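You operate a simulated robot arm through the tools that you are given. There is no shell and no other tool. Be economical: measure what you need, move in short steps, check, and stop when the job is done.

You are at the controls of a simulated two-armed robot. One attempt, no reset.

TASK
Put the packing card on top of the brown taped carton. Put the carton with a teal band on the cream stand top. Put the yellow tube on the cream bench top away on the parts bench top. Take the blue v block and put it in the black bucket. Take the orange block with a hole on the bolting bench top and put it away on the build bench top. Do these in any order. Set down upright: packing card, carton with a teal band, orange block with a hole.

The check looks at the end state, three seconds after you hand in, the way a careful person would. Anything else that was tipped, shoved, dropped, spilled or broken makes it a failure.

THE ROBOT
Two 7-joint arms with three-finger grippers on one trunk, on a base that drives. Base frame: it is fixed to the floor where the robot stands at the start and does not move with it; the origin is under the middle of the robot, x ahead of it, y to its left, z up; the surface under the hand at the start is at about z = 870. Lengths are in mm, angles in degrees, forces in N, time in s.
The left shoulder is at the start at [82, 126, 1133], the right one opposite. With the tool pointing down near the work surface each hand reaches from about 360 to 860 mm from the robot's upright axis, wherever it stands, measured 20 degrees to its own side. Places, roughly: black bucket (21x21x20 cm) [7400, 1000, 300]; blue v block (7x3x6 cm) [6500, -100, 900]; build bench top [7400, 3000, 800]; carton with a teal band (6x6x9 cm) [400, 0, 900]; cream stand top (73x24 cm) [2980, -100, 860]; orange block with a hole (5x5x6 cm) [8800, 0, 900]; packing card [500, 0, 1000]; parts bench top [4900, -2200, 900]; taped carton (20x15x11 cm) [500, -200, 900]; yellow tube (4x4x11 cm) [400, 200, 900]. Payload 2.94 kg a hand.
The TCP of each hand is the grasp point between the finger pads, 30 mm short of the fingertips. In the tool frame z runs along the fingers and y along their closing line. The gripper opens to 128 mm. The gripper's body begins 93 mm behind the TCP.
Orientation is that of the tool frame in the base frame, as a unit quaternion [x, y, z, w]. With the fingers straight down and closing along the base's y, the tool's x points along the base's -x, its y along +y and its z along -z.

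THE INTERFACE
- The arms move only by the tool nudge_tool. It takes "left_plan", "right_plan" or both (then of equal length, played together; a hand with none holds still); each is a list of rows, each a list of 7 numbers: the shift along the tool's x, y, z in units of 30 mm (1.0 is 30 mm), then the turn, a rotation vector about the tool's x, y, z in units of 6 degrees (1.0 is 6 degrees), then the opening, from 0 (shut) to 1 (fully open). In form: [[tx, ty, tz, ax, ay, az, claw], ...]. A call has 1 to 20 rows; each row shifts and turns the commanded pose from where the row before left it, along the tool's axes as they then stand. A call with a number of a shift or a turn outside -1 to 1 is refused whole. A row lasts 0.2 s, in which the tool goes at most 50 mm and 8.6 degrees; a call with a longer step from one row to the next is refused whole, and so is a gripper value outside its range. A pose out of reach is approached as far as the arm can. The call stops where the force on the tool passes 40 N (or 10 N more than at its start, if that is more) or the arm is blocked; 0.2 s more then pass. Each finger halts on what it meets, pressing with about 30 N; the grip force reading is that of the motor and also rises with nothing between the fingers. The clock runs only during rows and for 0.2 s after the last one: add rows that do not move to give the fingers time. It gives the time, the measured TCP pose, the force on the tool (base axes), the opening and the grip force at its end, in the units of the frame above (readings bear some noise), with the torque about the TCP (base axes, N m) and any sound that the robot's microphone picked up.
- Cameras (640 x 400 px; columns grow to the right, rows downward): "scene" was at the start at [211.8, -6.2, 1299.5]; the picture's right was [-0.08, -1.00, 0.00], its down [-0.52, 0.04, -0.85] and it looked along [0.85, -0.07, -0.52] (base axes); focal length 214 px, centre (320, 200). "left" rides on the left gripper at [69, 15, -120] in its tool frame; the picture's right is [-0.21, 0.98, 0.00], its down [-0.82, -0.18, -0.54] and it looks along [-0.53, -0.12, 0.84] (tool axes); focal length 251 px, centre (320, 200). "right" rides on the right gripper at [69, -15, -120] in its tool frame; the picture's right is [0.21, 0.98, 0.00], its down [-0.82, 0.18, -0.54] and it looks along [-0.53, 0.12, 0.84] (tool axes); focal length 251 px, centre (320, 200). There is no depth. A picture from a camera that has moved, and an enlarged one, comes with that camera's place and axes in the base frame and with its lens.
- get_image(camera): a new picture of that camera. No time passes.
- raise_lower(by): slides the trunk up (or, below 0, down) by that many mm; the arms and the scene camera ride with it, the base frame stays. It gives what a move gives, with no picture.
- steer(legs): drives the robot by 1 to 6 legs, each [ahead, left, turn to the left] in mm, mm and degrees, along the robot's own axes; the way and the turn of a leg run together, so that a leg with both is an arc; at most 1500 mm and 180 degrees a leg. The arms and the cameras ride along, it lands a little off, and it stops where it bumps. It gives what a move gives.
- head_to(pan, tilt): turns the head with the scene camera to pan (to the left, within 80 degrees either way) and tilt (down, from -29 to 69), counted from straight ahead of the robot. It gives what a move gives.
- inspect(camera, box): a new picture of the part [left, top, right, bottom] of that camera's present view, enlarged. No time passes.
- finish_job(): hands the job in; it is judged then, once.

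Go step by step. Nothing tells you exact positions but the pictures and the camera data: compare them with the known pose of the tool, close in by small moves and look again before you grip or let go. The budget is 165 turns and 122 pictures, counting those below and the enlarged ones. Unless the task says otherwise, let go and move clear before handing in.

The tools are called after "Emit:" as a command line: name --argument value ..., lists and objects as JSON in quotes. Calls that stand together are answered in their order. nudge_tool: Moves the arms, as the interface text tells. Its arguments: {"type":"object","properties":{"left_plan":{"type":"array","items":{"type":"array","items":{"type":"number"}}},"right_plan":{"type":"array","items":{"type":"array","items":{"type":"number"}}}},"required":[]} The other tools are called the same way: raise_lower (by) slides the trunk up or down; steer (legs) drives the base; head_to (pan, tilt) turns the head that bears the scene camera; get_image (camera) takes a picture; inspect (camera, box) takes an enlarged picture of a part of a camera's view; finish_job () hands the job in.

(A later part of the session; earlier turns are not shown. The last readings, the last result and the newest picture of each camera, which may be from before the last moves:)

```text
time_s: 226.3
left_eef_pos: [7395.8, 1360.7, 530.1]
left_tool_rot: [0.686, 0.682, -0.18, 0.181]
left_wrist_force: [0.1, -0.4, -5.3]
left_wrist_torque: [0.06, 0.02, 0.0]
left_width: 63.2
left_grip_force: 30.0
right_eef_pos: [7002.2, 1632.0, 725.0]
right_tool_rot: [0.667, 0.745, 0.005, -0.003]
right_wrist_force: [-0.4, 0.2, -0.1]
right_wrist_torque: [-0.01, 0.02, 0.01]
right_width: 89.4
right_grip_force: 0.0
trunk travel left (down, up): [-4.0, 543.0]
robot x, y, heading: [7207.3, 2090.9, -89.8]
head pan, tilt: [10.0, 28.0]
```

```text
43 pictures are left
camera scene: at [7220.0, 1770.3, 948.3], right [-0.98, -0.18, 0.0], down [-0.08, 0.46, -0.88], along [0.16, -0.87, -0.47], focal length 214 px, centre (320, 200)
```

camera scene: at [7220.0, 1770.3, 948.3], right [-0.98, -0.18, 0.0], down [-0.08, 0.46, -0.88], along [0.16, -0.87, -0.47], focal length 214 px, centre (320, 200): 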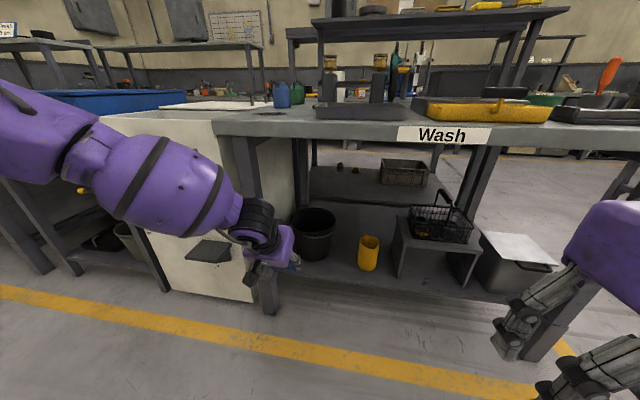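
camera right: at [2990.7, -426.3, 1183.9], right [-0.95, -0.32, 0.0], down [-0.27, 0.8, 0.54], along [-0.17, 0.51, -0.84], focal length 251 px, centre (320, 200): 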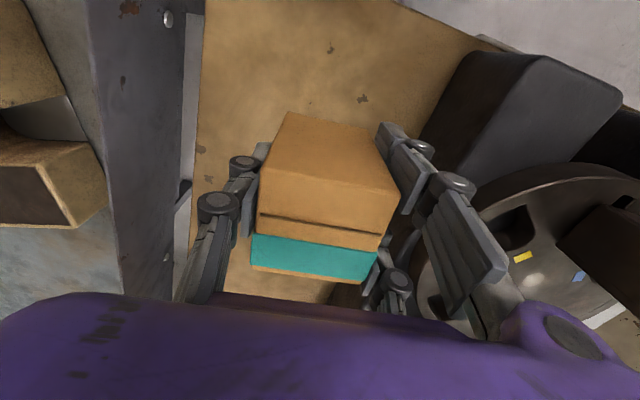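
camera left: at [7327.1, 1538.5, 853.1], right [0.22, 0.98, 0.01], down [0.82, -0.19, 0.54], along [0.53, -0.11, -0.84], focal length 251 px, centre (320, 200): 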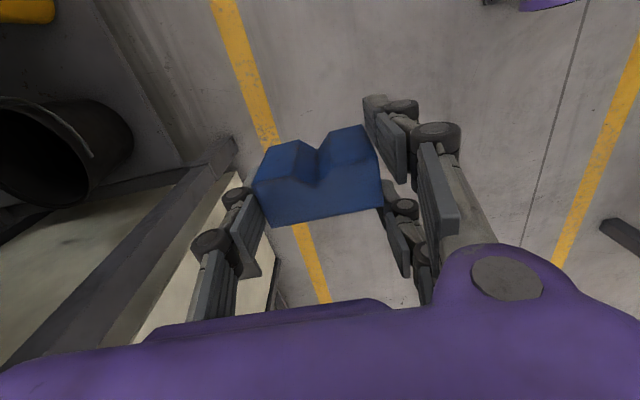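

The arm works pitched. To keep elbow and forearm clear of the bench I'll pitch to 45° and extend further before driving in.

Emit:
nudge_tool --left_plan '[[0, 0, 0, 0, -0.9, 0, 0.15], [0, 0, 0, 0, -0.8, 0, 0.15], [0, 0, 0, 0, -0.8, 0, 0.15], [-0.21, 0, 0.97, 0, 0, 0, 0.15], [-0.21, 0, 0.97, 0, 0, 0, 0.15], [-0.21, 0, 0.97, 0, 0, 0, 0.15], [-0.21, 0, 0.97, 0, 0, 0, 0.15], [0, 0, 0, 0, 0, 0, 0.15]]'

Emit:
get_image --camera "scene"

```text
time_s: 228.1
left_eef_pos: [7396.0, 1262.7, 464.7]
left_tool_rot: [0.657, 0.652, -0.267, 0.268]
left_wrist_force: [-0.8, 1.2, -6.8]
left_wrist_torque: [0.04, -0.01, 0.0]
left_width: 62.9
left_grip_force: 30.3
right_eef_pos: [7001.2, 1632.3, 723.9]
right_tool_rot: [0.667, 0.745, 0.004, -0.003]
right_wrist_force: [-0.3, 0.5, 0.3]
right_wrist_torque: [0.0, 0.0, 0.03]
right_width: 89.7
right_grip_force: 0.0
trunk travel left (down, up): [-4.0, 543.0]
robot x, y, heading: [7206.9, 2092.1, -89.5]
head pan, tilt: [10.0, 28.0]
```

```text
42 pictures are left
camera scene: at [7219.9, 1770.3, 948.3], right [-0.98, -0.18, 0.0], down [-0.08, 0.46, -0.88], along [0.16, -0.87, -0.47], focal length 214 px, centre (320, 200)
```

scene: 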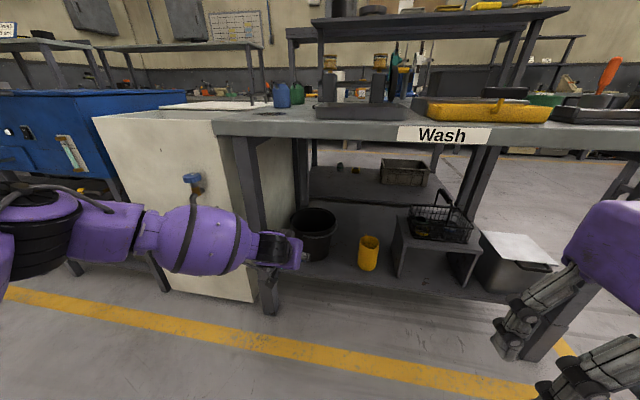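

The forearm sticks out sideways toward the bench leg, so I'll approach with the base yawed 15–18°, extend a bit more and retract the right hand.

Emit:
nudge_tool --left_plan '[[-0.7, 0, 0.7, 0, 0, 0, 0.15], [-0.35, 0, 0.35, 0, 0, 0, 0.15], [0, 0, 0, 0, 0, 0, 0.15], [0, 0, 0, 0, 0, 0, 0.15]]' --right_plan '[[0.9, 0, 0, 0, 0, 0, 0.7], [0.9, 0, 0, 0, 0, 0, 0.7], [0.9, 0, 0, 0, 0, 0, 0.7], [0.9, 0, 0, 0, 0, 0, 0.7]]'

Emit:
head_to --pan 30 --tilt 30

Emit:
get_image --camera "scene"

```text
time_s: 229.1
left_eef_pos: [7405.1, 1248.1, 469.2]
left_tool_rot: [0.657, 0.652, -0.267, 0.268]
left_wrist_force: [-0.8, 1.0, -4.2]
left_wrist_torque: [0.09, 0.04, -0.04]
left_width: 63.1
left_grip_force: 29.8
left hand out of reach, approached as far as the arm can: row 1, 2
right_eef_pos: [6991.1, 1711.2, 732.6]
right_tool_rot: [0.667, 0.745, -0.003, 0.004]
right_wrist_force: [-0.4, 0.2, -7.3]
right_wrist_torque: [0.17, -0.02, 0.0]
right_width: 89.7
right_grip_force: 0.1
right hand out of reach, approached as far as the arm can: row 3, 4
trunk travel left (down, up): [-4.0, 543.0]
robot x, y, heading: [7205.6, 2092.4, -89.7]
head pan, tilt: [10.0, 28.0]
```

```text
time_s: 230.0
left_eef_pos: [7404.6, 1247.8, 467.1]
left_tool_rot: [0.657, 0.652, -0.267, 0.268]
left_wrist_force: [-0.5, -0.3, -4.9]
left_wrist_torque: [0.07, 0.0, 0.0]
left_width: 63.4
left_grip_force: 29.9
right_eef_pos: [6991.6, 1709.5, 734.5]
right_tool_rot: [0.666, 0.746, -0.005, 0.01]
right_wrist_force: [-0.8, 0.2, -0.1]
right_wrist_torque: [0.03, -0.01, 0.02]
right_width: 89.8
right_grip_force: 0.0
trunk travel left (down, up): [-4.0, 543.0]
robot x, y, heading: [7207.4, 2091.2, -89.8]
head pan, tilt: [30.0, 30.0]
```

```text
41 pictures are left
camera scene: at [7249.3, 1781.7, 945.1], right [-0.86, -0.5, 0.0], down [-0.25, 0.43, -0.87], along [0.44, -0.75, -0.5], focal length 214 px, centre (320, 200)
```

scene: 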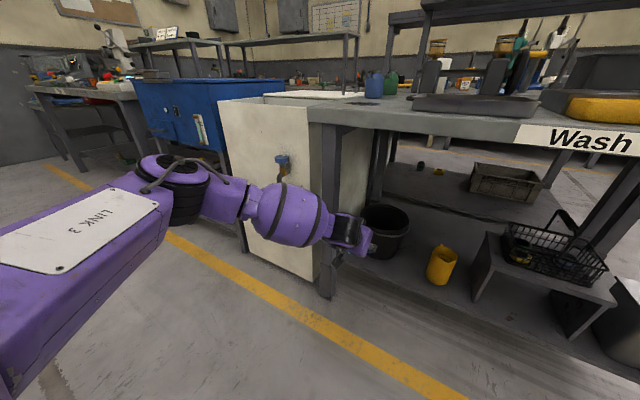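

Clearance to the leg looks workable with a slight yaw. Repositioning the base, turning 8° and advancing partway.

Emit:
steer --legs '[[0, -167, 0], [0, 0, 8], [170, 0, 0]]'

Emit:
get_image --camera "scene"

Emit:
get_image --camera "left"

```text
time_s: 233.8
left_eef_pos: [7377.1, 1116.3, 467.0]
left_tool_rot: [0.61, 0.697, -0.248, 0.286]
left_wrist_force: [0.3, -0.9, -6.1]
left_wrist_torque: [0.05, -0.04, 0.0]
left_width: 63.0
left_grip_force: 29.9
right_eef_pos: [6902.8, 1518.3, 727.3]
right_tool_rot: [0.614, 0.789, 0.004, -0.003]
right_wrist_force: [-0.2, 0.4, -0.2]
right_wrist_torque: [0.01, 0.02, 0.01]
right_width: 89.8
right_grip_force: 0.0
trunk travel left (down, up): [-4.0, 543.0]
robot x, y, heading: [7061.2, 1920.7, -81.6]
head pan, tilt: [30.0, 30.0]
```

```text
40 pictures are left
camera scene: at [7148.6, 1624.0, 944.9], right [-0.79, -0.62, 0.0], down [-0.31, 0.39, -0.87], along [0.54, -0.68, -0.5], focal length 214 px, centre (320, 200)
```

scene: 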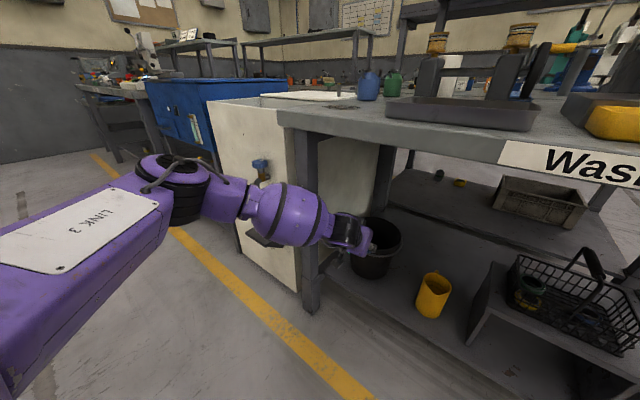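

```text
39 pictures are left
camera left: at [7374.4, 1251.5, 505.2], right [0.99, -0.02, 0.15], down [-0.15, -0.23, 0.96], along [0.02, -0.97, -0.23], focal length 251 px, centre (320, 200)
```

left: 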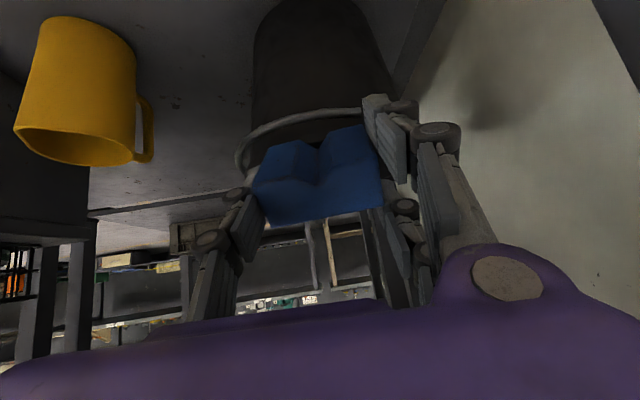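

Bucket centre refines to about (7400,980). Advancing 140 mm to bring the block over it.

Emit:
steer --legs '[[140, 0, 0]]'

Emit:
get_image --camera "scene"

Emit:
get_image --camera "left"

```text
time_s: 235.1
left_eef_pos: [7397.7, 979.8, 467.2]
left_tool_rot: [0.61, 0.697, -0.247, 0.285]
left_wrist_force: [-0.2, -1.2, -6.2]
left_wrist_torque: [0.09, 0.03, 0.0]
left_width: 63.1
left_grip_force: 29.9
right_eef_pos: [6921.9, 1379.0, 728.3]
right_tool_rot: [0.613, 0.79, 0.004, -0.003]
right_wrist_force: [0.0, 0.0, 1.0]
right_wrist_torque: [0.02, 0.0, -0.01]
right_width: 89.3
right_grip_force: 0.1
trunk travel left (down, up): [-4.0, 543.0]
robot x, y, heading: [7078.6, 1784.6, -81.7]
head pan, tilt: [30.0, 30.0]
```

```text
38 pictures are left
camera scene: at [7168.6, 1486.4, 944.9], right [-0.79, -0.62, 0.0], down [-0.31, 0.39, -0.87], along [0.54, -0.68, -0.5], focal length 214 px, centre (320, 200)
```

scene: 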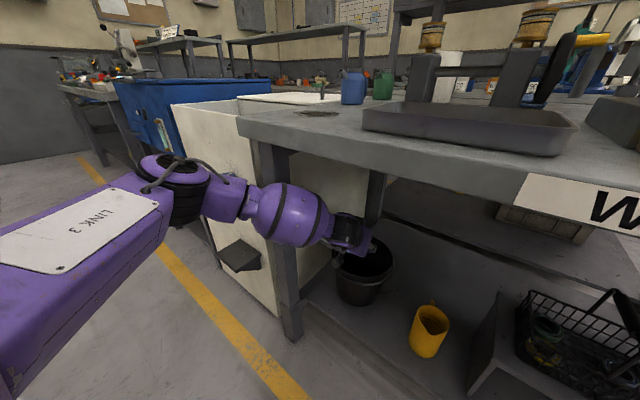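

```text
37 pictures are left
camera left: at [7394.5, 1114.0, 505.0], right [0.99, -0.02, 0.15], down [-0.15, -0.23, 0.96], along [0.02, -0.97, -0.23], focal length 251 px, centre (320, 200)
```

left: 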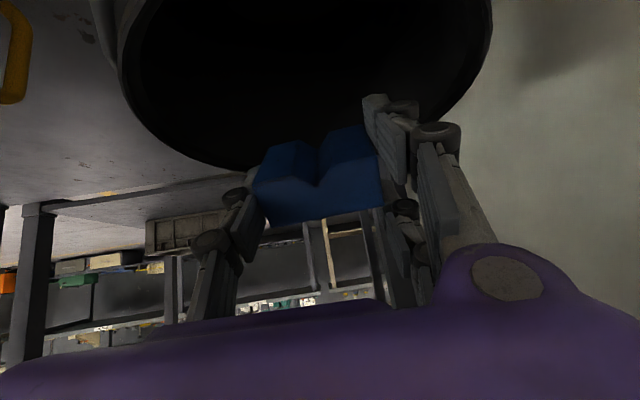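

The block is over the bucket's centre. Lowering it into the bucket 90 mm.

Emit:
nudge_tool --left_plan '[[0.7, 0, 0.7, 0, 0, 0, 0.15], [0.7, 0, 0.7, 0, 0, 0, 0.15], [0.7, 0, 0.7, 0, 0, 0, 0.15], [0, 0, 0, 0, 0, 0, 0.15]]'

Emit:
get_image --camera "scene"

```text
time_s: 236.1
left_eef_pos: [7399.1, 982.8, 458.3]
left_tool_rot: [0.61, 0.696, -0.249, 0.285]
left_wrist_force: [0.2, -0.9, -6.5]
left_wrist_torque: [0.06, 0.01, -0.01]
left_width: 63.0
left_grip_force: 29.7
left hand out of reach, approached as far as the arm can: row 1, 2, 3
right_eef_pos: [6920.4, 1380.6, 728.7]
right_tool_rot: [0.613, 0.79, 0.005, -0.004]
right_wrist_force: [0.2, -0.4, 0.1]
right_wrist_torque: [-0.01, -0.01, 0.01]
right_width: 89.3
right_grip_force: 0.1
trunk travel left (down, up): [-4.0, 543.0]
robot x, y, heading: [7082.2, 1790.6, -81.9]
head pan, tilt: [30.0, 30.0]
```

```text
36 pictures are left
camera scene: at [7168.5, 1486.8, 945.1], right [-0.79, -0.62, 0.0], down [-0.31, 0.39, -0.87], along [0.54, -0.68, -0.5], focal length 214 px, centre (320, 200)
```

scene: 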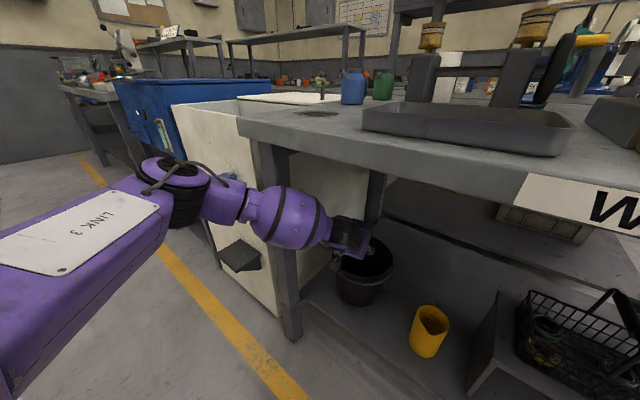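

The arm is at full stretch. I'll pull the hand back 70 mm, drive 100 mm closer, then lower with a steeper pitch.

Emit:
nudge_tool --left_plan '[[0.83, 0, -0.83, 0, 0, 0, 0.15], [0.83, 0, -0.83, 0, 0, 0, 0.15], [0, 0, 0, 0, 0, 0, 0.15]]'

Emit:
steer --legs '[[90, 0, 0]]'

Emit:
get_image --camera "scene"

```text
time_s: 236.9
left_eef_pos: [7391.9, 1051.4, 458.0]
left_tool_rot: [0.61, 0.697, -0.247, 0.286]
left_wrist_force: [0.8, -0.4, -6.5]
left_wrist_torque: [0.08, 0.0, 0.02]
left_width: 63.2
left_grip_force: 29.9
right_eef_pos: [6921.3, 1380.1, 729.0]
right_tool_rot: [0.613, 0.79, 0.004, -0.003]
right_wrist_force: [0.0, 0.5, -0.5]
right_wrist_torque: [-0.02, 0.0, 0.03]
right_width: 89.4
right_grip_force: 0.0
trunk travel left (down, up): [-4.0, 543.0]
robot x, y, heading: [7079.8, 1785.3, -81.7]
head pan, tilt: [30.0, 30.0]
```

```text
time_s: 238.0
left_eef_pos: [7404.2, 962.0, 458.2]
left_tool_rot: [0.61, 0.697, -0.248, 0.286]
left_wrist_force: [0.6, -0.8, -5.7]
left_wrist_torque: [0.03, 0.02, 0.01]
left_width: 63.1
left_grip_force: 30.6
right_eef_pos: [6935.2, 1290.9, 727.3]
right_tool_rot: [0.613, 0.79, 0.003, -0.004]
right_wrist_force: [-0.5, -0.3, -0.1]
right_wrist_torque: [0.02, 0.03, -0.02]
right_width: 89.7
right_grip_force: 0.1
trunk travel left (down, up): [-4.0, 543.0]
robot x, y, heading: [7092.8, 1698.4, -81.8]
head pan, tilt: [30.0, 30.0]
```

```text
35 pictures are left
camera scene: at [7181.6, 1397.4, 944.9], right [-0.79, -0.62, 0.0], down [-0.31, 0.39, -0.87], along [0.54, -0.68, -0.5], focal length 214 px, centre (320, 200)
```

scene: 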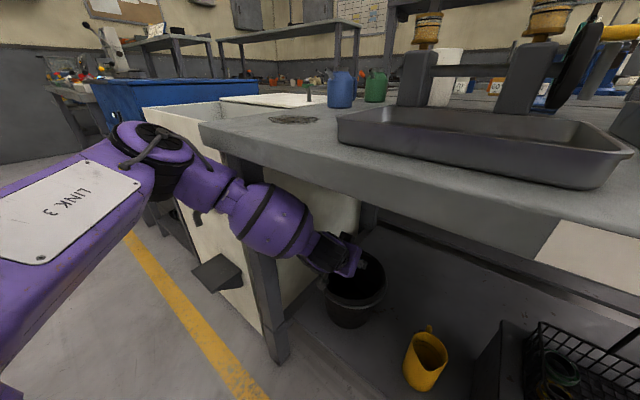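

Now lowering the block into the bucket.

Emit:
nudge_tool --left_plan '[[0.5, 0, 0.5, 0, 0, 0, 0.15], [0.5, 0, 0.5, 0, 0, 0, 0.15], [0.5, 0, 0.5, 0, 0, 0, 0.15], [0.5, 0, 0.5, 0, 0, 0, 0.15], [0, 0, 0, 0, 0, 0, 0.15]]'

Emit:
get_image --camera "left"

Emit:
get_image --camera "scene"

```text
time_s: 239.2
left_eef_pos: [7405.5, 965.0, 374.1]
left_tool_rot: [0.609, 0.697, -0.248, 0.286]
left_wrist_force: [-1.0, -0.4, -5.9]
left_wrist_torque: [0.08, 0.0, 0.01]
left_width: 62.9
left_grip_force: 30.1
right_eef_pos: [6934.3, 1290.4, 728.1]
right_tool_rot: [0.614, 0.789, 0.004, -0.004]
right_wrist_force: [-0.6, -0.1, -1.0]
right_wrist_torque: [-0.01, -0.01, -0.02]
right_width: 89.5
right_grip_force: 0.1
trunk travel left (down, up): [-4.0, 543.0]
robot x, y, heading: [7093.7, 1698.2, -81.7]
head pan, tilt: [30.0, 30.0]
```

```text
34 pictures are left
camera left: at [7402.8, 1098.8, 412.5], right [0.99, -0.02, 0.15], down [-0.15, -0.23, 0.96], along [0.02, -0.97, -0.23], focal length 251 px, centre (320, 200)
```

left: 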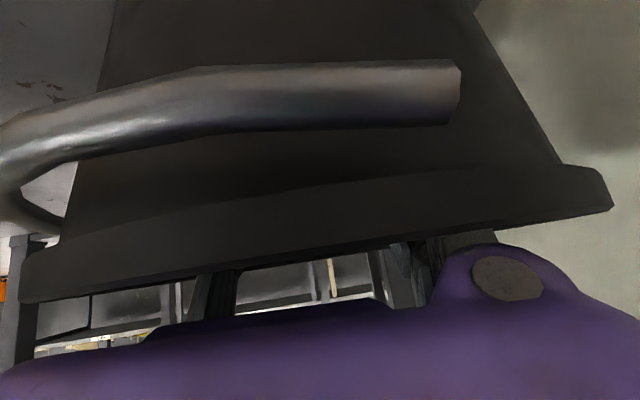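

```text
33 pictures are left
camera scene: at [7181.5, 1397.8, 945.1], right [-0.78, -0.62, 0.0], down [-0.31, 0.39, -0.87], along [0.54, -0.68, -0.5], focal length 214 px, centre (320, 200)
```

scene: 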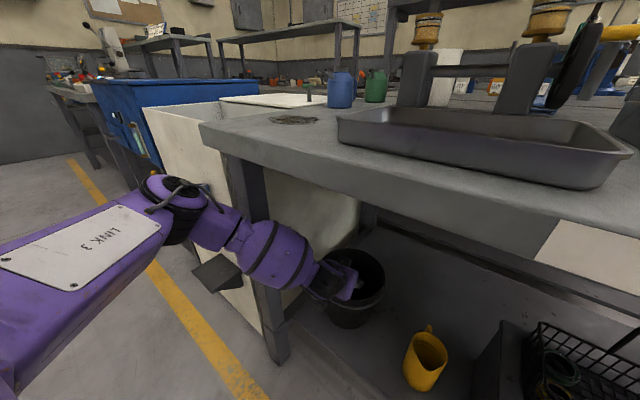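

The hand is inside above the bucket floor with no contact. Releasing the block, then rising straight out.

Emit:
nudge_tool --left_plan '[[0, 0, 0, 0, 0, 0, 0.55], [0, 0, 0, 0, 0, 0, 0.7], [0, 0, 0, 0, 0, 0, 0.7], [0, 0, 0, 0, 0, 0, 0.7], [-0.5, 0, -0.5, 0, 0, 0, 0.7], [-0.5, 0, -0.5, 0, 0, 0, 0.7], [-0.5, 0, -0.5, 0, 0, 0, 0.7], [-0.5, 0, -0.5, 0, 0, 0, 0.7], [0, 0, 0, 0, 0, 0, 0.7]]'

Emit:
steer --legs '[[-350, 0, 0]]'

Emit:
get_image --camera "scene"

```text
time_s: 241.2
left_eef_pos: [7404.0, 964.1, 458.4]
left_tool_rot: [0.61, 0.696, -0.248, 0.285]
left_wrist_force: [-0.3, -1.4, -0.2]
left_wrist_torque: [-0.03, 0.01, -0.03]
left_width: 89.8
left_grip_force: 0.0
right_eef_pos: [6935.3, 1292.1, 729.0]
right_tool_rot: [0.614, 0.79, 0.003, -0.003]
right_wrist_force: [0.4, 0.2, -0.4]
right_wrist_torque: [0.0, 0.02, -0.03]
right_width: 89.5
right_grip_force: 0.0
trunk travel left (down, up): [-4.0, 543.0]
robot x, y, heading: [7090.7, 1696.9, -81.7]
head pan, tilt: [30.0, 30.0]
```

```text
time_s: 243.5
left_eef_pos: [7354.3, 1309.5, 458.9]
left_tool_rot: [0.609, 0.697, -0.248, 0.287]
left_wrist_force: [0.3, -0.3, 0.0]
left_wrist_torque: [-0.01, 0.0, 0.01]
left_width: 89.8
left_grip_force: 0.1
right_eef_pos: [6884.5, 1638.2, 729.4]
right_tool_rot: [0.613, 0.79, 0.004, -0.004]
right_wrist_force: [-0.2, -0.5, -0.5]
right_wrist_torque: [0.0, -0.03, 0.02]
right_width: 89.5
right_grip_force: 0.1
trunk travel left (down, up): [-4.0, 543.0]
robot x, y, heading: [7040.6, 2043.4, -81.7]
head pan, tilt: [30.0, 30.0]
```

```text
32 pictures are left
camera scene: at [7131.0, 1744.6, 945.3], right [-0.78, -0.62, 0.0], down [-0.31, 0.39, -0.87], along [0.54, -0.68, -0.5], focal length 214 px, centre (320, 200)
```

scene: 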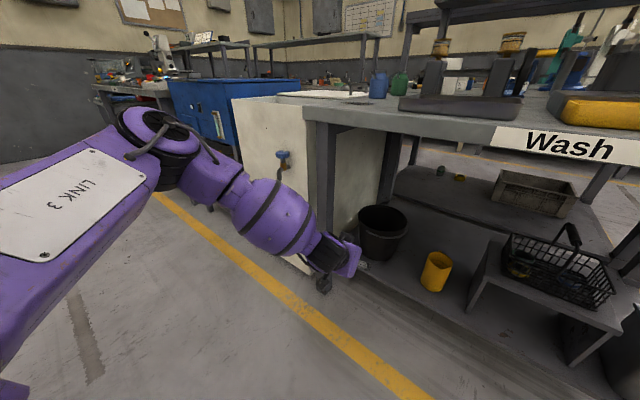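

Bucket is upright with the block inside. Now raising the trunk, straightening and retracting the left hand.

Emit:
raise_lower --by 330

Emit:
nudge_tool --left_plan '[[0, 0, -0.9, 0, 1, 0, 0.7], [0, 0, -0.9, 0, 1, 0, 0.7], [0, 0, -0.9, 0, 1, 0, 0.7], [0, 0, -0.9, 0, 1, 0, 0.7], [0, 0, -0.9, 0, 1, 0, 0.7], [0, 0, -0.9, 0, 1, 0, 0.7], [0, 0, -0.9, 0, 1, 0, 0.7], [0, 0, -0.9, 0, 0.5, 0, 0.7], [1, 0, -0.5, 0, 0, 0, 0.7], [1, 0, -0.5, 0, 0, 0, 0.7], [1, 0, -0.5, 0, 0, 0, 0.7], [0.5, 0, 0, 0, 0, 0, 0.7], [0, 0, 0, 0, 0, 0, 0.7]]'

Emit:
steer --legs '[[0, 0, 81.7], [1000, 0, 0], [0, 0, -35]]'

Emit:
head_to --pan 0 --tilt 15

Emit:
get_image --camera "scene"

```text
time_s: 246.7
left_eef_pos: [7355.7, 1305.0, 890.1]
left_tool_rot: [0.589, 0.673, -0.291, 0.338]
left_wrist_force: [1.3, 0.0, 0.3]
left_wrist_torque: [0.0, -0.05, -0.01]
left_width: 89.7
left_grip_force: 0.0
right_eef_pos: [6883.8, 1637.1, 1058.5]
right_tool_rot: [0.613, 0.79, 0.003, -0.003]
right_wrist_force: [0.1, -0.4, -0.2]
right_wrist_torque: [-0.01, 0.03, 0.04]
right_width: 89.6
right_grip_force: 0.1
trunk travel left (down, up): [-334.0, 213.0]
robot x, y, heading: [7045.2, 2044.2, -81.4]
head pan, tilt: [30.0, 30.0]
```

```text
time_s: 249.5
left_eef_pos: [7325.2, 1524.5, 1098.1]
left_tool_rot: [0.655, 0.752, -0.044, 0.054]
left_wrist_force: [-0.1, -0.4, 0.3]
left_wrist_torque: [0.0, 0.01, 0.0]
left_width: 89.6
left_grip_force: 0.1
right_eef_pos: [6884.1, 1637.9, 1058.4]
right_tool_rot: [0.613, 0.79, 0.004, -0.004]
right_wrist_force: [-0.4, 0.3, -0.4]
right_wrist_torque: [0.0, 0.03, 0.01]
right_width: 89.4
right_grip_force: 0.0
trunk travel left (down, up): [-334.0, 213.0]
robot x, y, heading: [7046.0, 2046.1, -81.8]
head pan, tilt: [30.0, 30.0]
```

```text
time_s: 259.9
left_eef_pos: [8622.8, 1914.8, 1099.6]
left_tool_rot: [0.297, 0.952, -0.019, 0.068]
left_wrist_force: [-0.4, 1.1, -0.3]
left_wrist_torque: [0.02, -0.04, 0.03]
left_width: 89.5
left_grip_force: 0.0
right_eef_pos: [8243.1, 1667.6, 1058.3]
right_tool_rot: [0.244, 0.97, 0.003, -0.005]
right_wrist_force: [-0.3, -0.2, 0.7]
right_wrist_torque: [0.0, -0.03, -0.03]
right_width: 89.5
right_grip_force: 0.1
trunk travel left (down, up): [-334.0, 213.0]
robot x, y, heading: [8055.0, 2059.2, -34.1]
head pan, tilt: [30.0, 30.0]
```

```text
time_s: 260.9
left_eef_pos: [8625.0, 1915.2, 1097.2]
left_tool_rot: [0.298, 0.952, -0.018, 0.068]
left_wrist_force: [0.2, -0.4, 0.4]
left_wrist_torque: [0.01, 0.0, 0.04]
left_width: 89.5
left_grip_force: 0.1
right_eef_pos: [8242.9, 1666.7, 1058.3]
right_tool_rot: [0.243, 0.97, 0.002, -0.005]
right_wrist_force: [-0.7, 0.4, -0.5]
right_wrist_torque: [0.02, 0.02, 0.03]
right_width: 89.4
right_grip_force: 0.1
trunk travel left (down, up): [-334.0, 213.0]
robot x, y, heading: [8051.1, 2056.0, -34.3]
head pan, tilt: [0.0, 15.0]
```

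```text
31 pictures are left
camera scene: at [8232.7, 1935.0, 1310.1], right [-0.56, -0.83, 0.0], down [-0.21, 0.15, -0.97], along [0.8, -0.54, -0.26], focal length 214 px, centre (320, 200)
```

scene: 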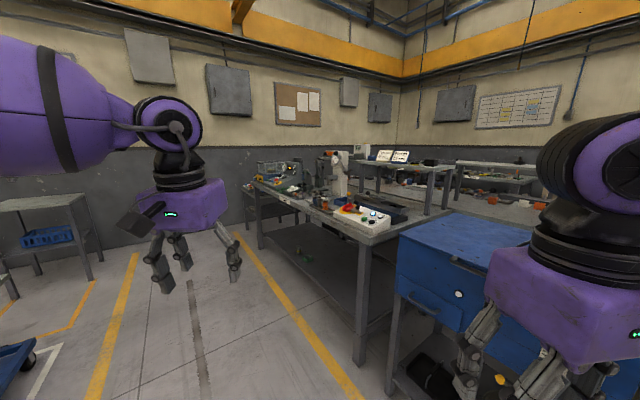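

The bolting bench at (8800,0) lies in the other half of this row. I'll check whether the far end gives a shortcut.

Emit:
inspect --camera "scene" --box '[220, 130, 560, 300]'

```text
1.88 times, centred on (390, 215) of scene
camera zoom: at [8232.7, 1935.0, 1310.1], right [-0.56, -0.83, 0.0], down [-0.21, 0.15, -0.97], along [0.8, -0.54, -0.26], focal length 404 px, centre (188, 172)
```

zoom: 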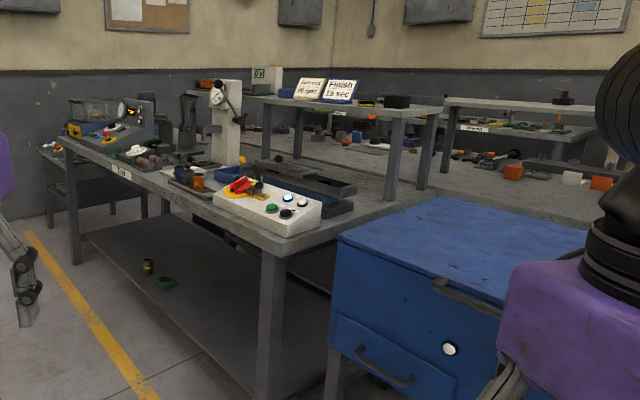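

Orange blocks are on the far (right) half at about (8790,8) and (8556,-70). I'll take the known route around to the right aisle.

Emit:
steer --legs '[[0, 0, 34.3], [-1260, 0, 0], [-1260, 0, 0], [0, -1500, 0], [0, -1500, 0]]'

```text
time_s: 300.5
left_eef_pos: [6111.3, -727.5, 1098.7]
left_tool_rot: [-0.005, 0.998, 0.003, 0.07]
left_wrist_force: [-0.5, 0.0, -0.2]
left_wrist_torque: [0.0, 0.0, -0.02]
left_width: 89.7
left_grip_force: 0.0
right_eef_pos: [5944.5, -1150.5, 1058.5]
right_tool_rot: [-0.062, 0.998, 0.001, -0.005]
right_wrist_force: [0.1, -1.2, 0.6]
right_wrist_torque: [0.01, 0.01, -0.01]
right_width: 89.7
right_grip_force: 0.0
trunk travel left (down, up): [-334.0, 213.0]
robot x, y, heading: [5560.3, -944.9, 1.1]
head pan, tilt: [0.0, 15.0]
```

Emit:
steer --legs '[[0, -130, -1.1], [1500, 0, 0], [1480, 0, 0]]'

Emit:
head_to --pan 55 --tilt 22

Emit:
get_image --camera "scene"

```text
time_s: 316.3
left_eef_pos: [9088.4, -833.9, 1099.3]
left_tool_rot: [-0.003, 0.998, 0.003, 0.07]
left_wrist_force: [0.2, -0.4, 0.1]
left_wrist_torque: [0.0, 0.01, -0.02]
left_width: 89.8
left_grip_force: 0.1
right_eef_pos: [8919.7, -1256.4, 1058.3]
right_tool_rot: [-0.06, 0.998, 0.0, -0.006]
right_wrist_force: [0.0, -0.8, 0.0]
right_wrist_torque: [0.01, -0.01, 0.03]
right_width: 89.9
right_grip_force: 0.1
trunk travel left (down, up): [-334.0, 213.0]
robot x, y, heading: [8536.7, -1046.2, 0.7]
head pan, tilt: [0.0, 15.0]
```

```text
time_s: 317.5
left_eef_pos: [9088.9, -835.2, 1099.1]
left_tool_rot: [-0.002, 0.998, 0.002, 0.07]
left_wrist_force: [-0.1, -0.5, -0.2]
left_wrist_torque: [0.01, 0.01, 0.04]
left_width: 89.8
left_grip_force: 0.0
right_eef_pos: [8918.8, -1256.0, 1058.5]
right_tool_rot: [-0.061, 0.998, 0.001, -0.005]
right_wrist_force: [0.1, 0.6, -0.7]
right_wrist_torque: [0.0, -0.03, 0.0]
right_width: 89.5
right_grip_force: 0.1
trunk travel left (down, up): [-334.0, 213.0]
robot x, y, heading: [8534.0, -1044.4, 0.8]
head pan, tilt: [55.0, 22.0]
```

```text
29 pictures are left
camera scene: at [8715.6, -965.7, 1298.8], right [0.83, -0.56, 0.0], down [-0.21, -0.31, -0.93], along [0.52, 0.77, -0.37], focal length 214 px, centre (320, 200)
```

scene: 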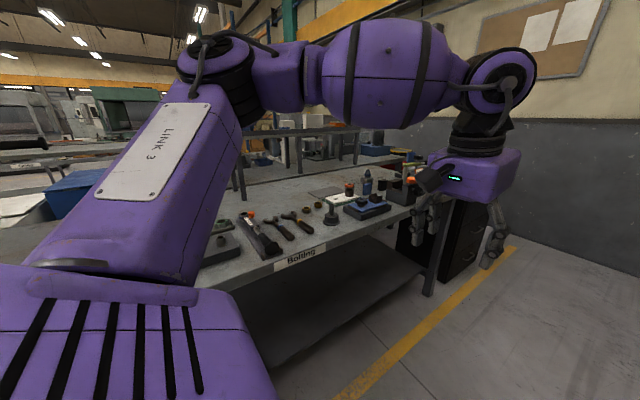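

"Bolting" bench found, edge at y≈-445. Turning left to face it.

Emit:
steer --legs '[[0, 0, 89.2]]'

Emit:
head_to --pan 0 --tilt 25

Emit:
get_image --camera "scene"

```text
time_s: 321.7
left_eef_pos: [8339.5, -487.6, 1097.3]
left_tool_rot: [-0.698, 0.712, 0.051, 0.048]
left_wrist_force: [0.5, 0.2, -0.4]
left_wrist_torque: [-0.02, 0.0, 0.02]
left_width: 89.4
left_grip_force: 0.0
right_eef_pos: [8757.1, -668.7, 1059.2]
right_tool_rot: [0.74, -0.673, 0.003, 0.004]
right_wrist_force: [0.6, -0.8, -0.4]
right_wrist_torque: [0.02, 0.02, 0.02]
right_width: 89.6
right_grip_force: 0.1
trunk travel left (down, up): [-334.0, 213.0]
robot x, y, heading: [8533.5, -1046.1, 89.4]
head pan, tilt: [55.0, 22.0]
```

```text
time_s: 322.9
left_eef_pos: [8339.5, -488.1, 1097.8]
left_tool_rot: [-0.699, 0.712, 0.05, 0.048]
left_wrist_force: [0.6, -0.6, -0.7]
left_wrist_torque: [0.01, 0.03, 0.04]
left_width: 89.6
left_grip_force: 0.1
right_eef_pos: [8757.8, -668.5, 1057.8]
right_tool_rot: [0.74, -0.673, 0.003, 0.004]
right_wrist_force: [-0.2, -0.6, 0.5]
right_wrist_torque: [0.0, -0.01, -0.02]
right_width: 89.7
right_grip_force: 0.0
trunk travel left (down, up): [-334.0, 213.0]
robot x, y, heading: [8537.1, -1041.9, 89.4]
head pan, tilt: [0.0, 25.0]
```

```text
28 pictures are left
camera scene: at [8537.7, -824.3, 1293.9], right [1.0, -0.01, 0.0], down [0.0, -0.42, -0.91], along [0.01, 0.91, -0.42], focal length 214 px, centre (320, 200)
```

scene: 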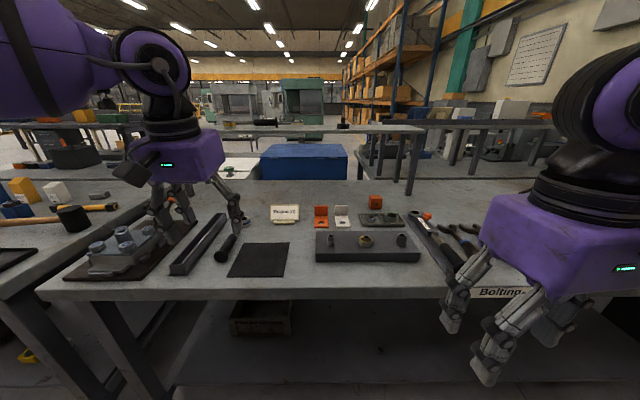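

Emit:
inspect --camera "scene" --box '[260, 170, 440, 270]'

```text
3.56 times, centred on (350, 220) of scene
camera zoom: at [8537.7, -824.3, 1293.9], right [1.0, -0.01, 0.0], down [0.0, -0.42, -0.91], along [0.01, 0.91, -0.42], focal length 763 px, centre (213, 129)
```

zoom: 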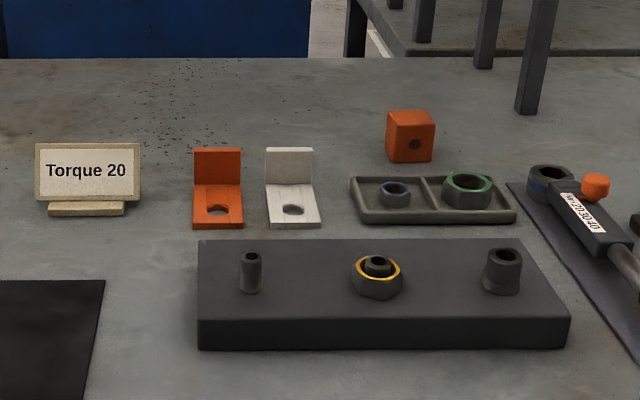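

The orange block with a hole is the cube near (8789,27), far from the edge. I'll drive closer and pitch the right hand forward ~42° to extend its reach.

Emit:
steer --legs '[[0, -60, 0.6], [140, 0, 0]]'

Emit:
nudge_tool --right_plan '[[-1, 0, -0.5, 0, 0, 0.9, 0.75], [-1, 0, -0.5, 0, 0, 0, 0.75], [-1, 0, 0, 0, 0, 0, 0.75], [-1, 0, 0, 0, 0, 0, 0.75], [0, 0, 0, 0, -1, 0, 0.75], [0, 0, 0, 0, -1, 0, 0.75], [0, 0, 0, 0, -1, 0, 0.75], [0, 0, 0, 0, -1, 0, 0.75], [0, 0, 0, 0, -1, 0, 0.75], [0, 0, 0, 0, -1, 0, 0.75], [0, 0, 0, 0, -1, 0, 0.75], [0, 0, 0, 0, 0, 0, 0.75]]'

```text
time_s: 325.1
left_eef_pos: [8394.0, -352.8, 1098.2]
left_tool_rot: [-0.703, 0.708, 0.051, 0.047]
left_wrist_force: [-0.4, -0.2, -0.6]
left_wrist_torque: [-0.01, 0.0, -0.02]
left_width: 89.9
left_grip_force: 0.1
right_eef_pos: [8812.6, -527.9, 1058.7]
right_tool_rot: [0.744, -0.668, 0.003, 0.005]
right_wrist_force: [-0.3, -0.1, 0.6]
right_wrist_torque: [-0.02, 0.01, 0.01]
right_width: 89.5
right_grip_force: 0.2
trunk travel left (down, up): [-334.0, 213.0]
robot x, y, heading: [8597.8, -902.8, 90.1]
head pan, tilt: [0.0, 25.0]
```

```text
time_s: 327.6
left_eef_pos: [8394.4, -352.0, 1098.0]
left_tool_rot: [-0.702, 0.709, 0.051, 0.048]
left_wrist_force: [0.1, 1.0, -0.1]
left_wrist_torque: [0.01, -0.02, -0.01]
left_width: 89.6
left_grip_force: 0.0
right_eef_pos: [8807.8, -407.2, 1088.2]
right_tool_rot: [0.666, -0.657, -0.252, -0.248]
right_wrist_force: [-0.6, 0.6, 0.4]
right_wrist_torque: [-0.01, 0.05, 0.0]
right_width: 96.2
right_grip_force: 0.2
trunk travel left (down, up): [-334.0, 213.0]
robot x, y, heading: [8597.1, -904.8, 90.1]
head pan, tilt: [0.0, 25.0]
```

Pitch works. Moving forward toward a pre-grasp short of the block.

Emit:
nudge_tool --right_plan '[[-0.603, 0.063, 0.99, 0, 0, 0, 0.75], [-0.603, 0.063, 0.99, 0, 0, 0, 0.75], [-0.603, 0.063, 0.99, 0, 0, 0, 0.75], [-0.603, 0.063, 0.99, 0, 0, 0, 0.75], [-0.603, 0.063, 0.99, 0, 0, 0, 0.75], [-0.603, 0.063, 0.99, 0, 0, 0, 0.75], [-0.603, 0.063, 0.99, 0, 0, 0, 0.75], [-0.603, 0.063, 0.99, 0, 0, 0, 0.75], [-0.603, 0.063, 0.99, 0, 0, 0, 0.75], [-0.603, 0.063, 0.99, 0, 0, 0, 0.75], [0, 0, 0, 0, 0, 0, 0.75]]'

Emit:
get_image --camera "right"

```text
time_s: 330.1
left_eef_pos: [8393.9, -351.3, 1098.1]
left_tool_rot: [-0.702, 0.709, 0.052, 0.047]
left_wrist_force: [0.4, -0.3, 0.2]
left_wrist_torque: [-0.01, -0.02, -0.01]
left_width: 89.8
left_grip_force: 0.1
right_eef_pos: [8790.3, -120.0, 996.1]
right_tool_rot: [0.665, -0.657, -0.252, -0.249]
right_wrist_force: [-0.1, 0.1, 0.2]
right_wrist_torque: [0.0, 0.01, 0.01]
right_width: 96.0
right_grip_force: 0.0
right hand out of reach, approached as far as the arm can: row 9, 10
trunk travel left (down, up): [-334.0, 213.0]
robot x, y, heading: [8599.5, -905.9, 90.1]
head pan, tilt: [0.0, 25.0]
```

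```text
26 pictures are left
camera right: at [8807.0, -249.8, 1042.9], right [-0.97, -0.17, -0.14], down [-0.18, 0.26, 0.95], along [-0.13, 0.95, -0.28], focal length 251 px, centre (320, 200)
```

right: 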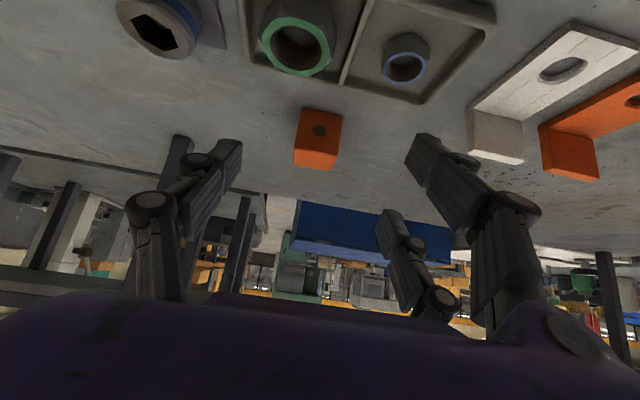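

Reach ends ~150 mm short, so I'll creep the base forward carefully.

Emit:
steer --legs '[[90, 0, 0]]'

Emit:
head_to --pan 0 --tilt 60

Emit:
get_image --camera "scene"

```text
time_s: 331.1
left_eef_pos: [8394.4, -263.2, 1099.1]
left_tool_rot: [-0.702, 0.709, 0.052, 0.047]
left_wrist_force: [-0.2, -0.3, 0.1]
left_wrist_torque: [0.01, 0.01, 0.02]
left_width: 89.4
left_grip_force: 0.0
right_eef_pos: [8788.9, -30.2, 998.1]
right_tool_rot: [0.666, -0.657, -0.252, -0.248]
right_wrist_force: [-0.1, -0.1, -0.4]
right_wrist_torque: [-0.03, -0.03, 0.0]
right_width: 96.0
right_grip_force: 0.0
trunk travel left (down, up): [-334.0, 213.0]
robot x, y, heading: [8598.4, -818.1, 90.2]
head pan, tilt: [0.0, 25.0]
```

```text
time_s: 332.2
left_eef_pos: [8394.1, -262.1, 1098.3]
left_tool_rot: [-0.703, 0.708, 0.051, 0.047]
left_wrist_force: [0.6, 0.5, -0.5]
left_wrist_torque: [0.0, -0.01, -0.01]
left_width: 89.8
left_grip_force: 0.0
right_eef_pos: [8790.4, -30.4, 998.2]
right_tool_rot: [0.665, -0.657, -0.252, -0.248]
right_wrist_force: [0.4, 0.2, -0.1]
right_wrist_torque: [0.0, -0.01, 0.0]
right_width: 96.1
right_grip_force: 0.0
trunk travel left (down, up): [-334.0, 213.0]
robot x, y, heading: [8596.1, -815.9, 90.2]
head pan, tilt: [0.0, 60.0]
```

```text
25 pictures are left
camera scene: at [8595.7, -621.7, 1243.9], right [1.0, 0.0, 0.0], down [0.0, -0.87, -0.5], along [0.0, 0.5, -0.87], focal length 214 px, centre (320, 200)
```

scene: 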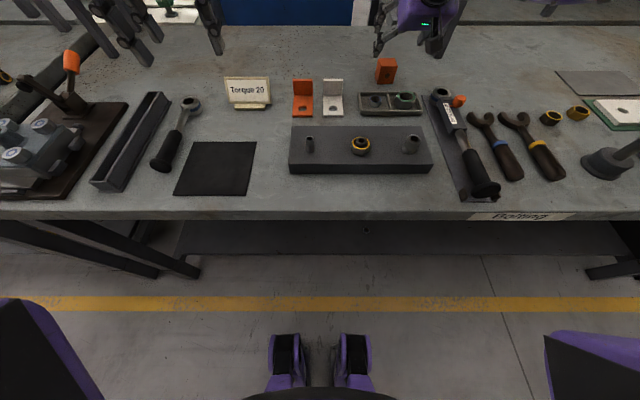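

The feet are far from the bench, so advancing 70 mm more is safe.

Emit:
steer --legs '[[75, 0, 0]]'

Emit:
get_image --camera "right"

Emit:
inspect --camera "scene" --box '[320, 0, 480, 140]'

```text
time_s: 333.2
left_eef_pos: [8393.7, -187.6, 1099.0]
left_tool_rot: [-0.702, 0.708, 0.051, 0.048]
left_wrist_force: [0.8, 0.3, -0.4]
left_wrist_torque: [-0.03, -0.02, 0.0]
left_width: 89.5
left_grip_force: 0.1
right_eef_pos: [8789.6, 44.4, 997.4]
right_tool_rot: [0.666, -0.657, -0.252, -0.248]
right_wrist_force: [0.7, -0.6, 0.6]
right_wrist_torque: [-0.01, 0.02, -0.01]
right_width: 96.2
right_grip_force: 0.1
trunk travel left (down, up): [-334.0, 213.0]
robot x, y, heading: [8601.0, -743.7, 90.0]
head pan, tilt: [0.0, 60.0]
```

```text
24 pictures are left
camera right: at [8806.3, -86.0, 1043.2], right [-0.97, -0.17, -0.14], down [-0.18, 0.26, 0.95], along [-0.13, 0.95, -0.28], focal length 251 px, centre (320, 200)
```

right: 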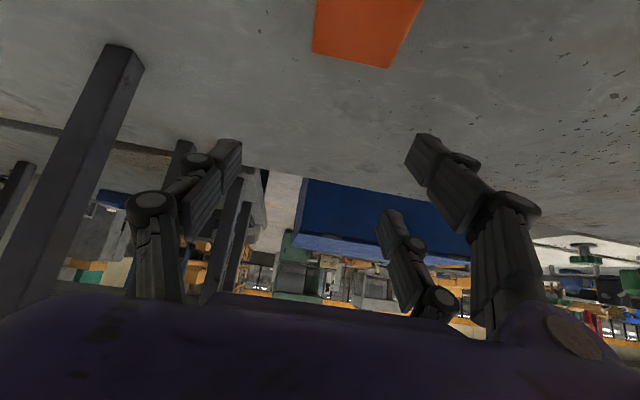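

```text
2.86 times, centred on (400, 70) of scene
camera zoom: at [8595.7, -546.8, 1243.8], right [1.0, 0.0, 0.0], down [0.0, -0.87, -0.5], along [0.0, 0.5, -0.87], focal length 613 px, centre (91, 571)
```

zoom: 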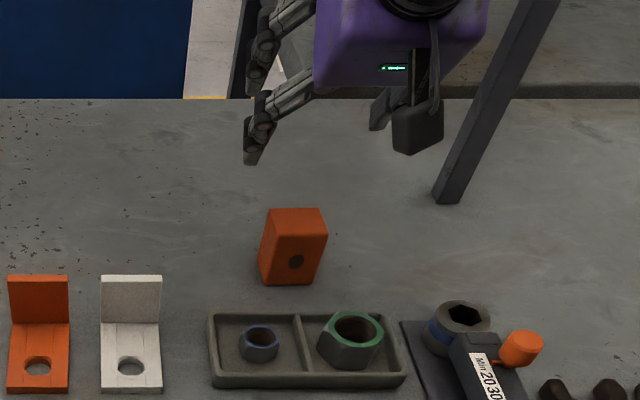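

The block is x 8760–8808, y -13…33, top ≈918. Descending around it.

Emit:
nudge_tool --right_plan '[[0.715, 0.035, 0.38, 0, 0, 0, 0.75], [0.715, 0.035, 0.38, 0, 0, 0, 0.75], [0.715, 0.035, 0.38, 0, 0, 0, 0.75], [0.5, 0.035, 0.27, 0, 0, 0, 0.75], [0, 0, 0, 0, 0, 0, 0.75]]'

Emit:
inspect --camera "scene" --box '[320, 0, 480, 140]'

Emit:
get_image --camera "right"

```text
time_s: 334.4
left_eef_pos: [8393.2, -188.1, 1099.1]
left_tool_rot: [-0.702, 0.709, 0.051, 0.048]
left_wrist_force: [0.6, -0.5, -0.4]
left_wrist_torque: [-0.02, 0.01, 0.02]
left_width: 89.5
left_grip_force: 0.1
right_eef_pos: [8785.6, 11.4, 913.9]
right_tool_rot: [0.665, -0.658, -0.252, -0.248]
right_wrist_force: [-0.5, 0.2, 0.7]
right_wrist_torque: [0.01, -0.01, 0.01]
right_width: 96.0
right_grip_force: 0.1
trunk travel left (down, up): [-334.0, 213.0]
robot x, y, heading: [8597.9, -744.2, 90.1]
head pan, tilt: [0.0, 60.0]
```

```text
2.86 times, centred on (400, 70) of scene
camera zoom: at [8595.6, -547.3, 1243.9], right [1.0, 0.0, 0.0], down [0.0, -0.87, -0.5], along [0.0, 0.5, -0.87], focal length 613 px, centre (91, 571)
```

zoom: 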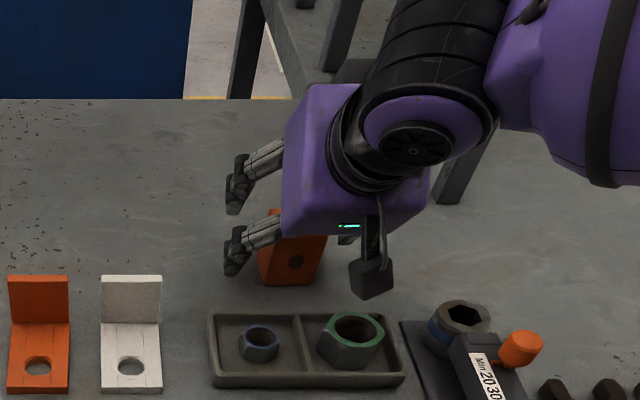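

```text
21 pictures are left
camera right: at [8802.0, -118.2, 959.5], right [-0.97, -0.17, -0.14], down [-0.18, 0.26, 0.95], along [-0.13, 0.95, -0.28], focal length 251 px, centre (320, 200)
```

right: 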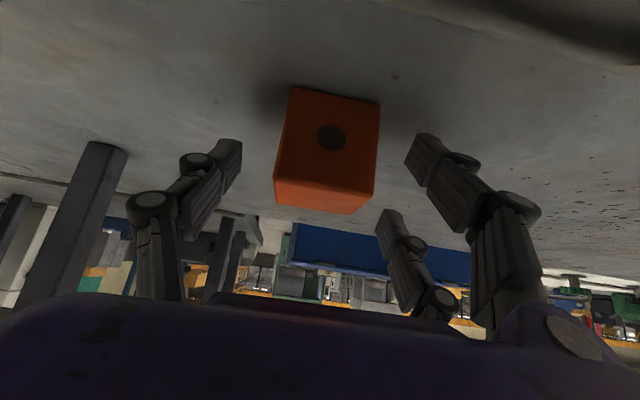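

The block is centred between the fingers. Lowering 7 mm and closing.

Emit:
nudge_tool --right_plan '[[0.15, 0, 0.175, 0, 0, 0, 0.75], [0, 0, 0, 0, 0, 0, 0.6], [0, 0, 0, 0, 0, 0, 0.5], [0, 0, 0, 0, 0, 0, 0.4], [0, 0, 0, 0, 0, 0, 0.3], [0, 0, 0, 0, 0, 0, 0.2], [0, 0, 0, 0, 0, 0, 0.1], [0, 0, 0, 0, 0, 0, 0.1]]'

Emit:
get_image --camera "right"

```text
time_s: 336.2
left_eef_pos: [8392.5, -192.1, 1099.1]
left_tool_rot: [-0.702, 0.708, 0.052, 0.049]
left_wrist_force: [0.2, -0.6, 0.3]
left_wrist_torque: [0.0, 0.01, 0.04]
left_width: 89.8
left_grip_force: 0.1
right_eef_pos: [8781.8, 13.2, 916.8]
right_tool_rot: [0.664, -0.655, -0.258, -0.251]
right_wrist_force: [-10.7, -1.9, 33.2]
right_wrist_torque: [-0.23, 1.48, 0.04]
right_width: 47.2
right_grip_force: 29.9
trunk travel left (down, up): [-334.0, 213.0]
robot x, y, heading: [8596.7, -743.7, 90.2]
head pan, tilt: [0.0, 60.0]
```

```text
20 pictures are left
camera right: at [8798.7, -118.5, 959.8], right [-0.97, -0.17, -0.14], down [-0.18, 0.24, 0.95], along [-0.13, 0.95, -0.27], focal length 251 px, centre (320, 200)
```

right: 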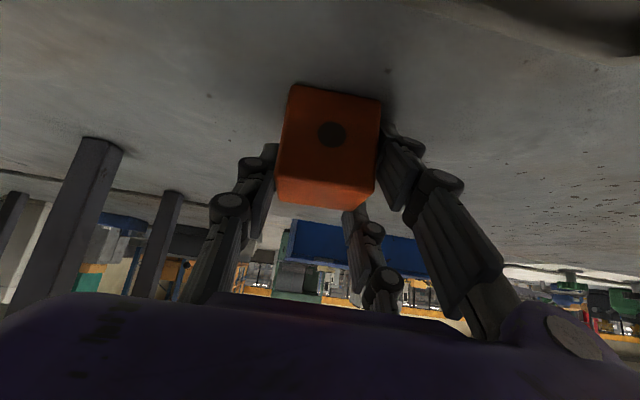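

Gripped (47 mm). Lifting straight up.

Emit:
nudge_tool --right_plan '[[-0.2, 0, -0.23, 0, 0, 0, 0.1], [-0.66, 0, -0.75, 0, 0, 0, 0.1], [-0.66, 0, -0.75, 0, 0, 0, 0.1], [-0.66, 0, -0.75, 0, 0, 0, 0.1], [-0.66, 0, -0.75, 0, 0, 0, 0.1], [0, 0, 0, 0, 0, 0, 0.1]]'

Emit:
get_image --camera "right"

```text
time_s: 337.6
left_eef_pos: [8395.1, -186.9, 1097.8]
left_tool_rot: [-0.703, 0.708, 0.051, 0.047]
left_wrist_force: [0.1, 0.2, -0.5]
left_wrist_torque: [-0.02, 0.04, -0.01]
left_width: 89.6
left_grip_force: 0.0
right_eef_pos: [8785.3, 12.5, 1035.5]
right_tool_rot: [0.665, -0.658, -0.251, -0.248]
right_wrist_force: [0.5, 0.0, -2.9]
right_wrist_torque: [0.02, -0.01, 0.02]
right_width: 46.6
right_grip_force: 30.3
trunk travel left (down, up): [-334.0, 213.0]
robot x, y, heading: [8594.5, -743.1, 90.0]
head pan, tilt: [0.0, 60.0]
```

```text
19 pictures are left
camera right: at [8801.9, -117.4, 1080.9], right [-0.97, -0.17, -0.14], down [-0.18, 0.26, 0.95], along [-0.13, 0.95, -0.28], focal length 251 px, centre (320, 200)
```

right: 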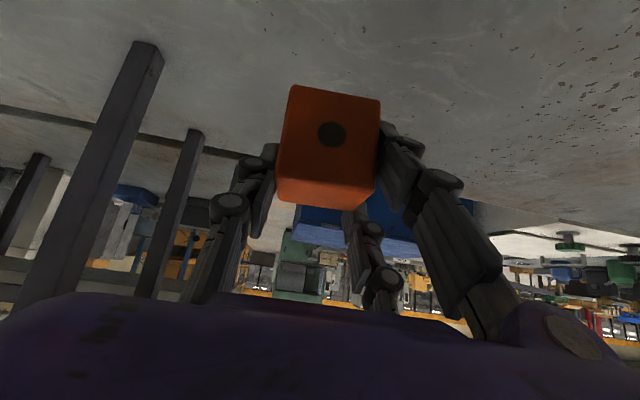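

The block is held. Retracting the hand a little, then driving the known route back round to the left aisle.

Emit:
nudge_tool --right_plan '[[0.83, 0, -0.73, 0, 0, 0, 0.1], [0.83, 0, -0.73, 0, 0, 0, 0.1], [0.83, 0, -0.73, 0, 0, 0, 0.1], [0.83, 0, -0.73, 0, 0, 0, 0.1], [0.83, 0, -0.73, 0, 0, 0, 0.1], [0.83, 0, -0.73, 0, 0, 0, 0.1], [0, 0, 0, 0, 0, 0, 0.1]]'

Emit:
steer --legs '[[-310, 0, 0], [0, 0, -90], [-1500, 0, 0], [-1500, 0, 0]]'

```text
time_s: 339.2
left_eef_pos: [8394.0, -187.6, 1098.4]
left_tool_rot: [-0.702, 0.709, 0.051, 0.048]
left_wrist_force: [-0.4, 0.0, -0.9]
left_wrist_torque: [-0.04, -0.02, 0.01]
left_width: 89.5
left_grip_force: 0.0
right_eef_pos: [8788.8, -186.8, 1035.4]
right_tool_rot: [0.665, -0.658, -0.252, -0.248]
right_wrist_force: [-0.3, -0.5, -3.4]
right_wrist_torque: [0.02, 0.03, -0.01]
right_width: 46.5
right_grip_force: 30.1
trunk travel left (down, up): [-334.0, 213.0]
robot x, y, heading: [8593.8, -741.2, 90.0]
head pan, tilt: [0.0, 60.0]
```

```text
time_s: 359.1
left_eef_pos: [6151.0, -857.4, 1098.1]
left_tool_rot: [0.003, 0.998, 0.003, 0.07]
left_wrist_force: [0.0, 0.5, -0.2]
left_wrist_torque: [-0.02, -0.02, 0.04]
left_width: 89.7
left_grip_force: 0.1
right_eef_pos: [6152.7, -1252.5, 1035.7]
right_tool_rot: [-0.006, 0.935, 0.003, 0.354]
right_wrist_force: [-0.7, 0.4, -2.2]
right_wrist_torque: [-0.01, -0.02, -0.01]
right_width: 46.7
right_grip_force: 30.0
trunk travel left (down, up): [-334.0, 213.0]
robot x, y, heading: [5596.7, -1062.9, 0.0]
head pan, tilt: [0.0, 60.0]
```

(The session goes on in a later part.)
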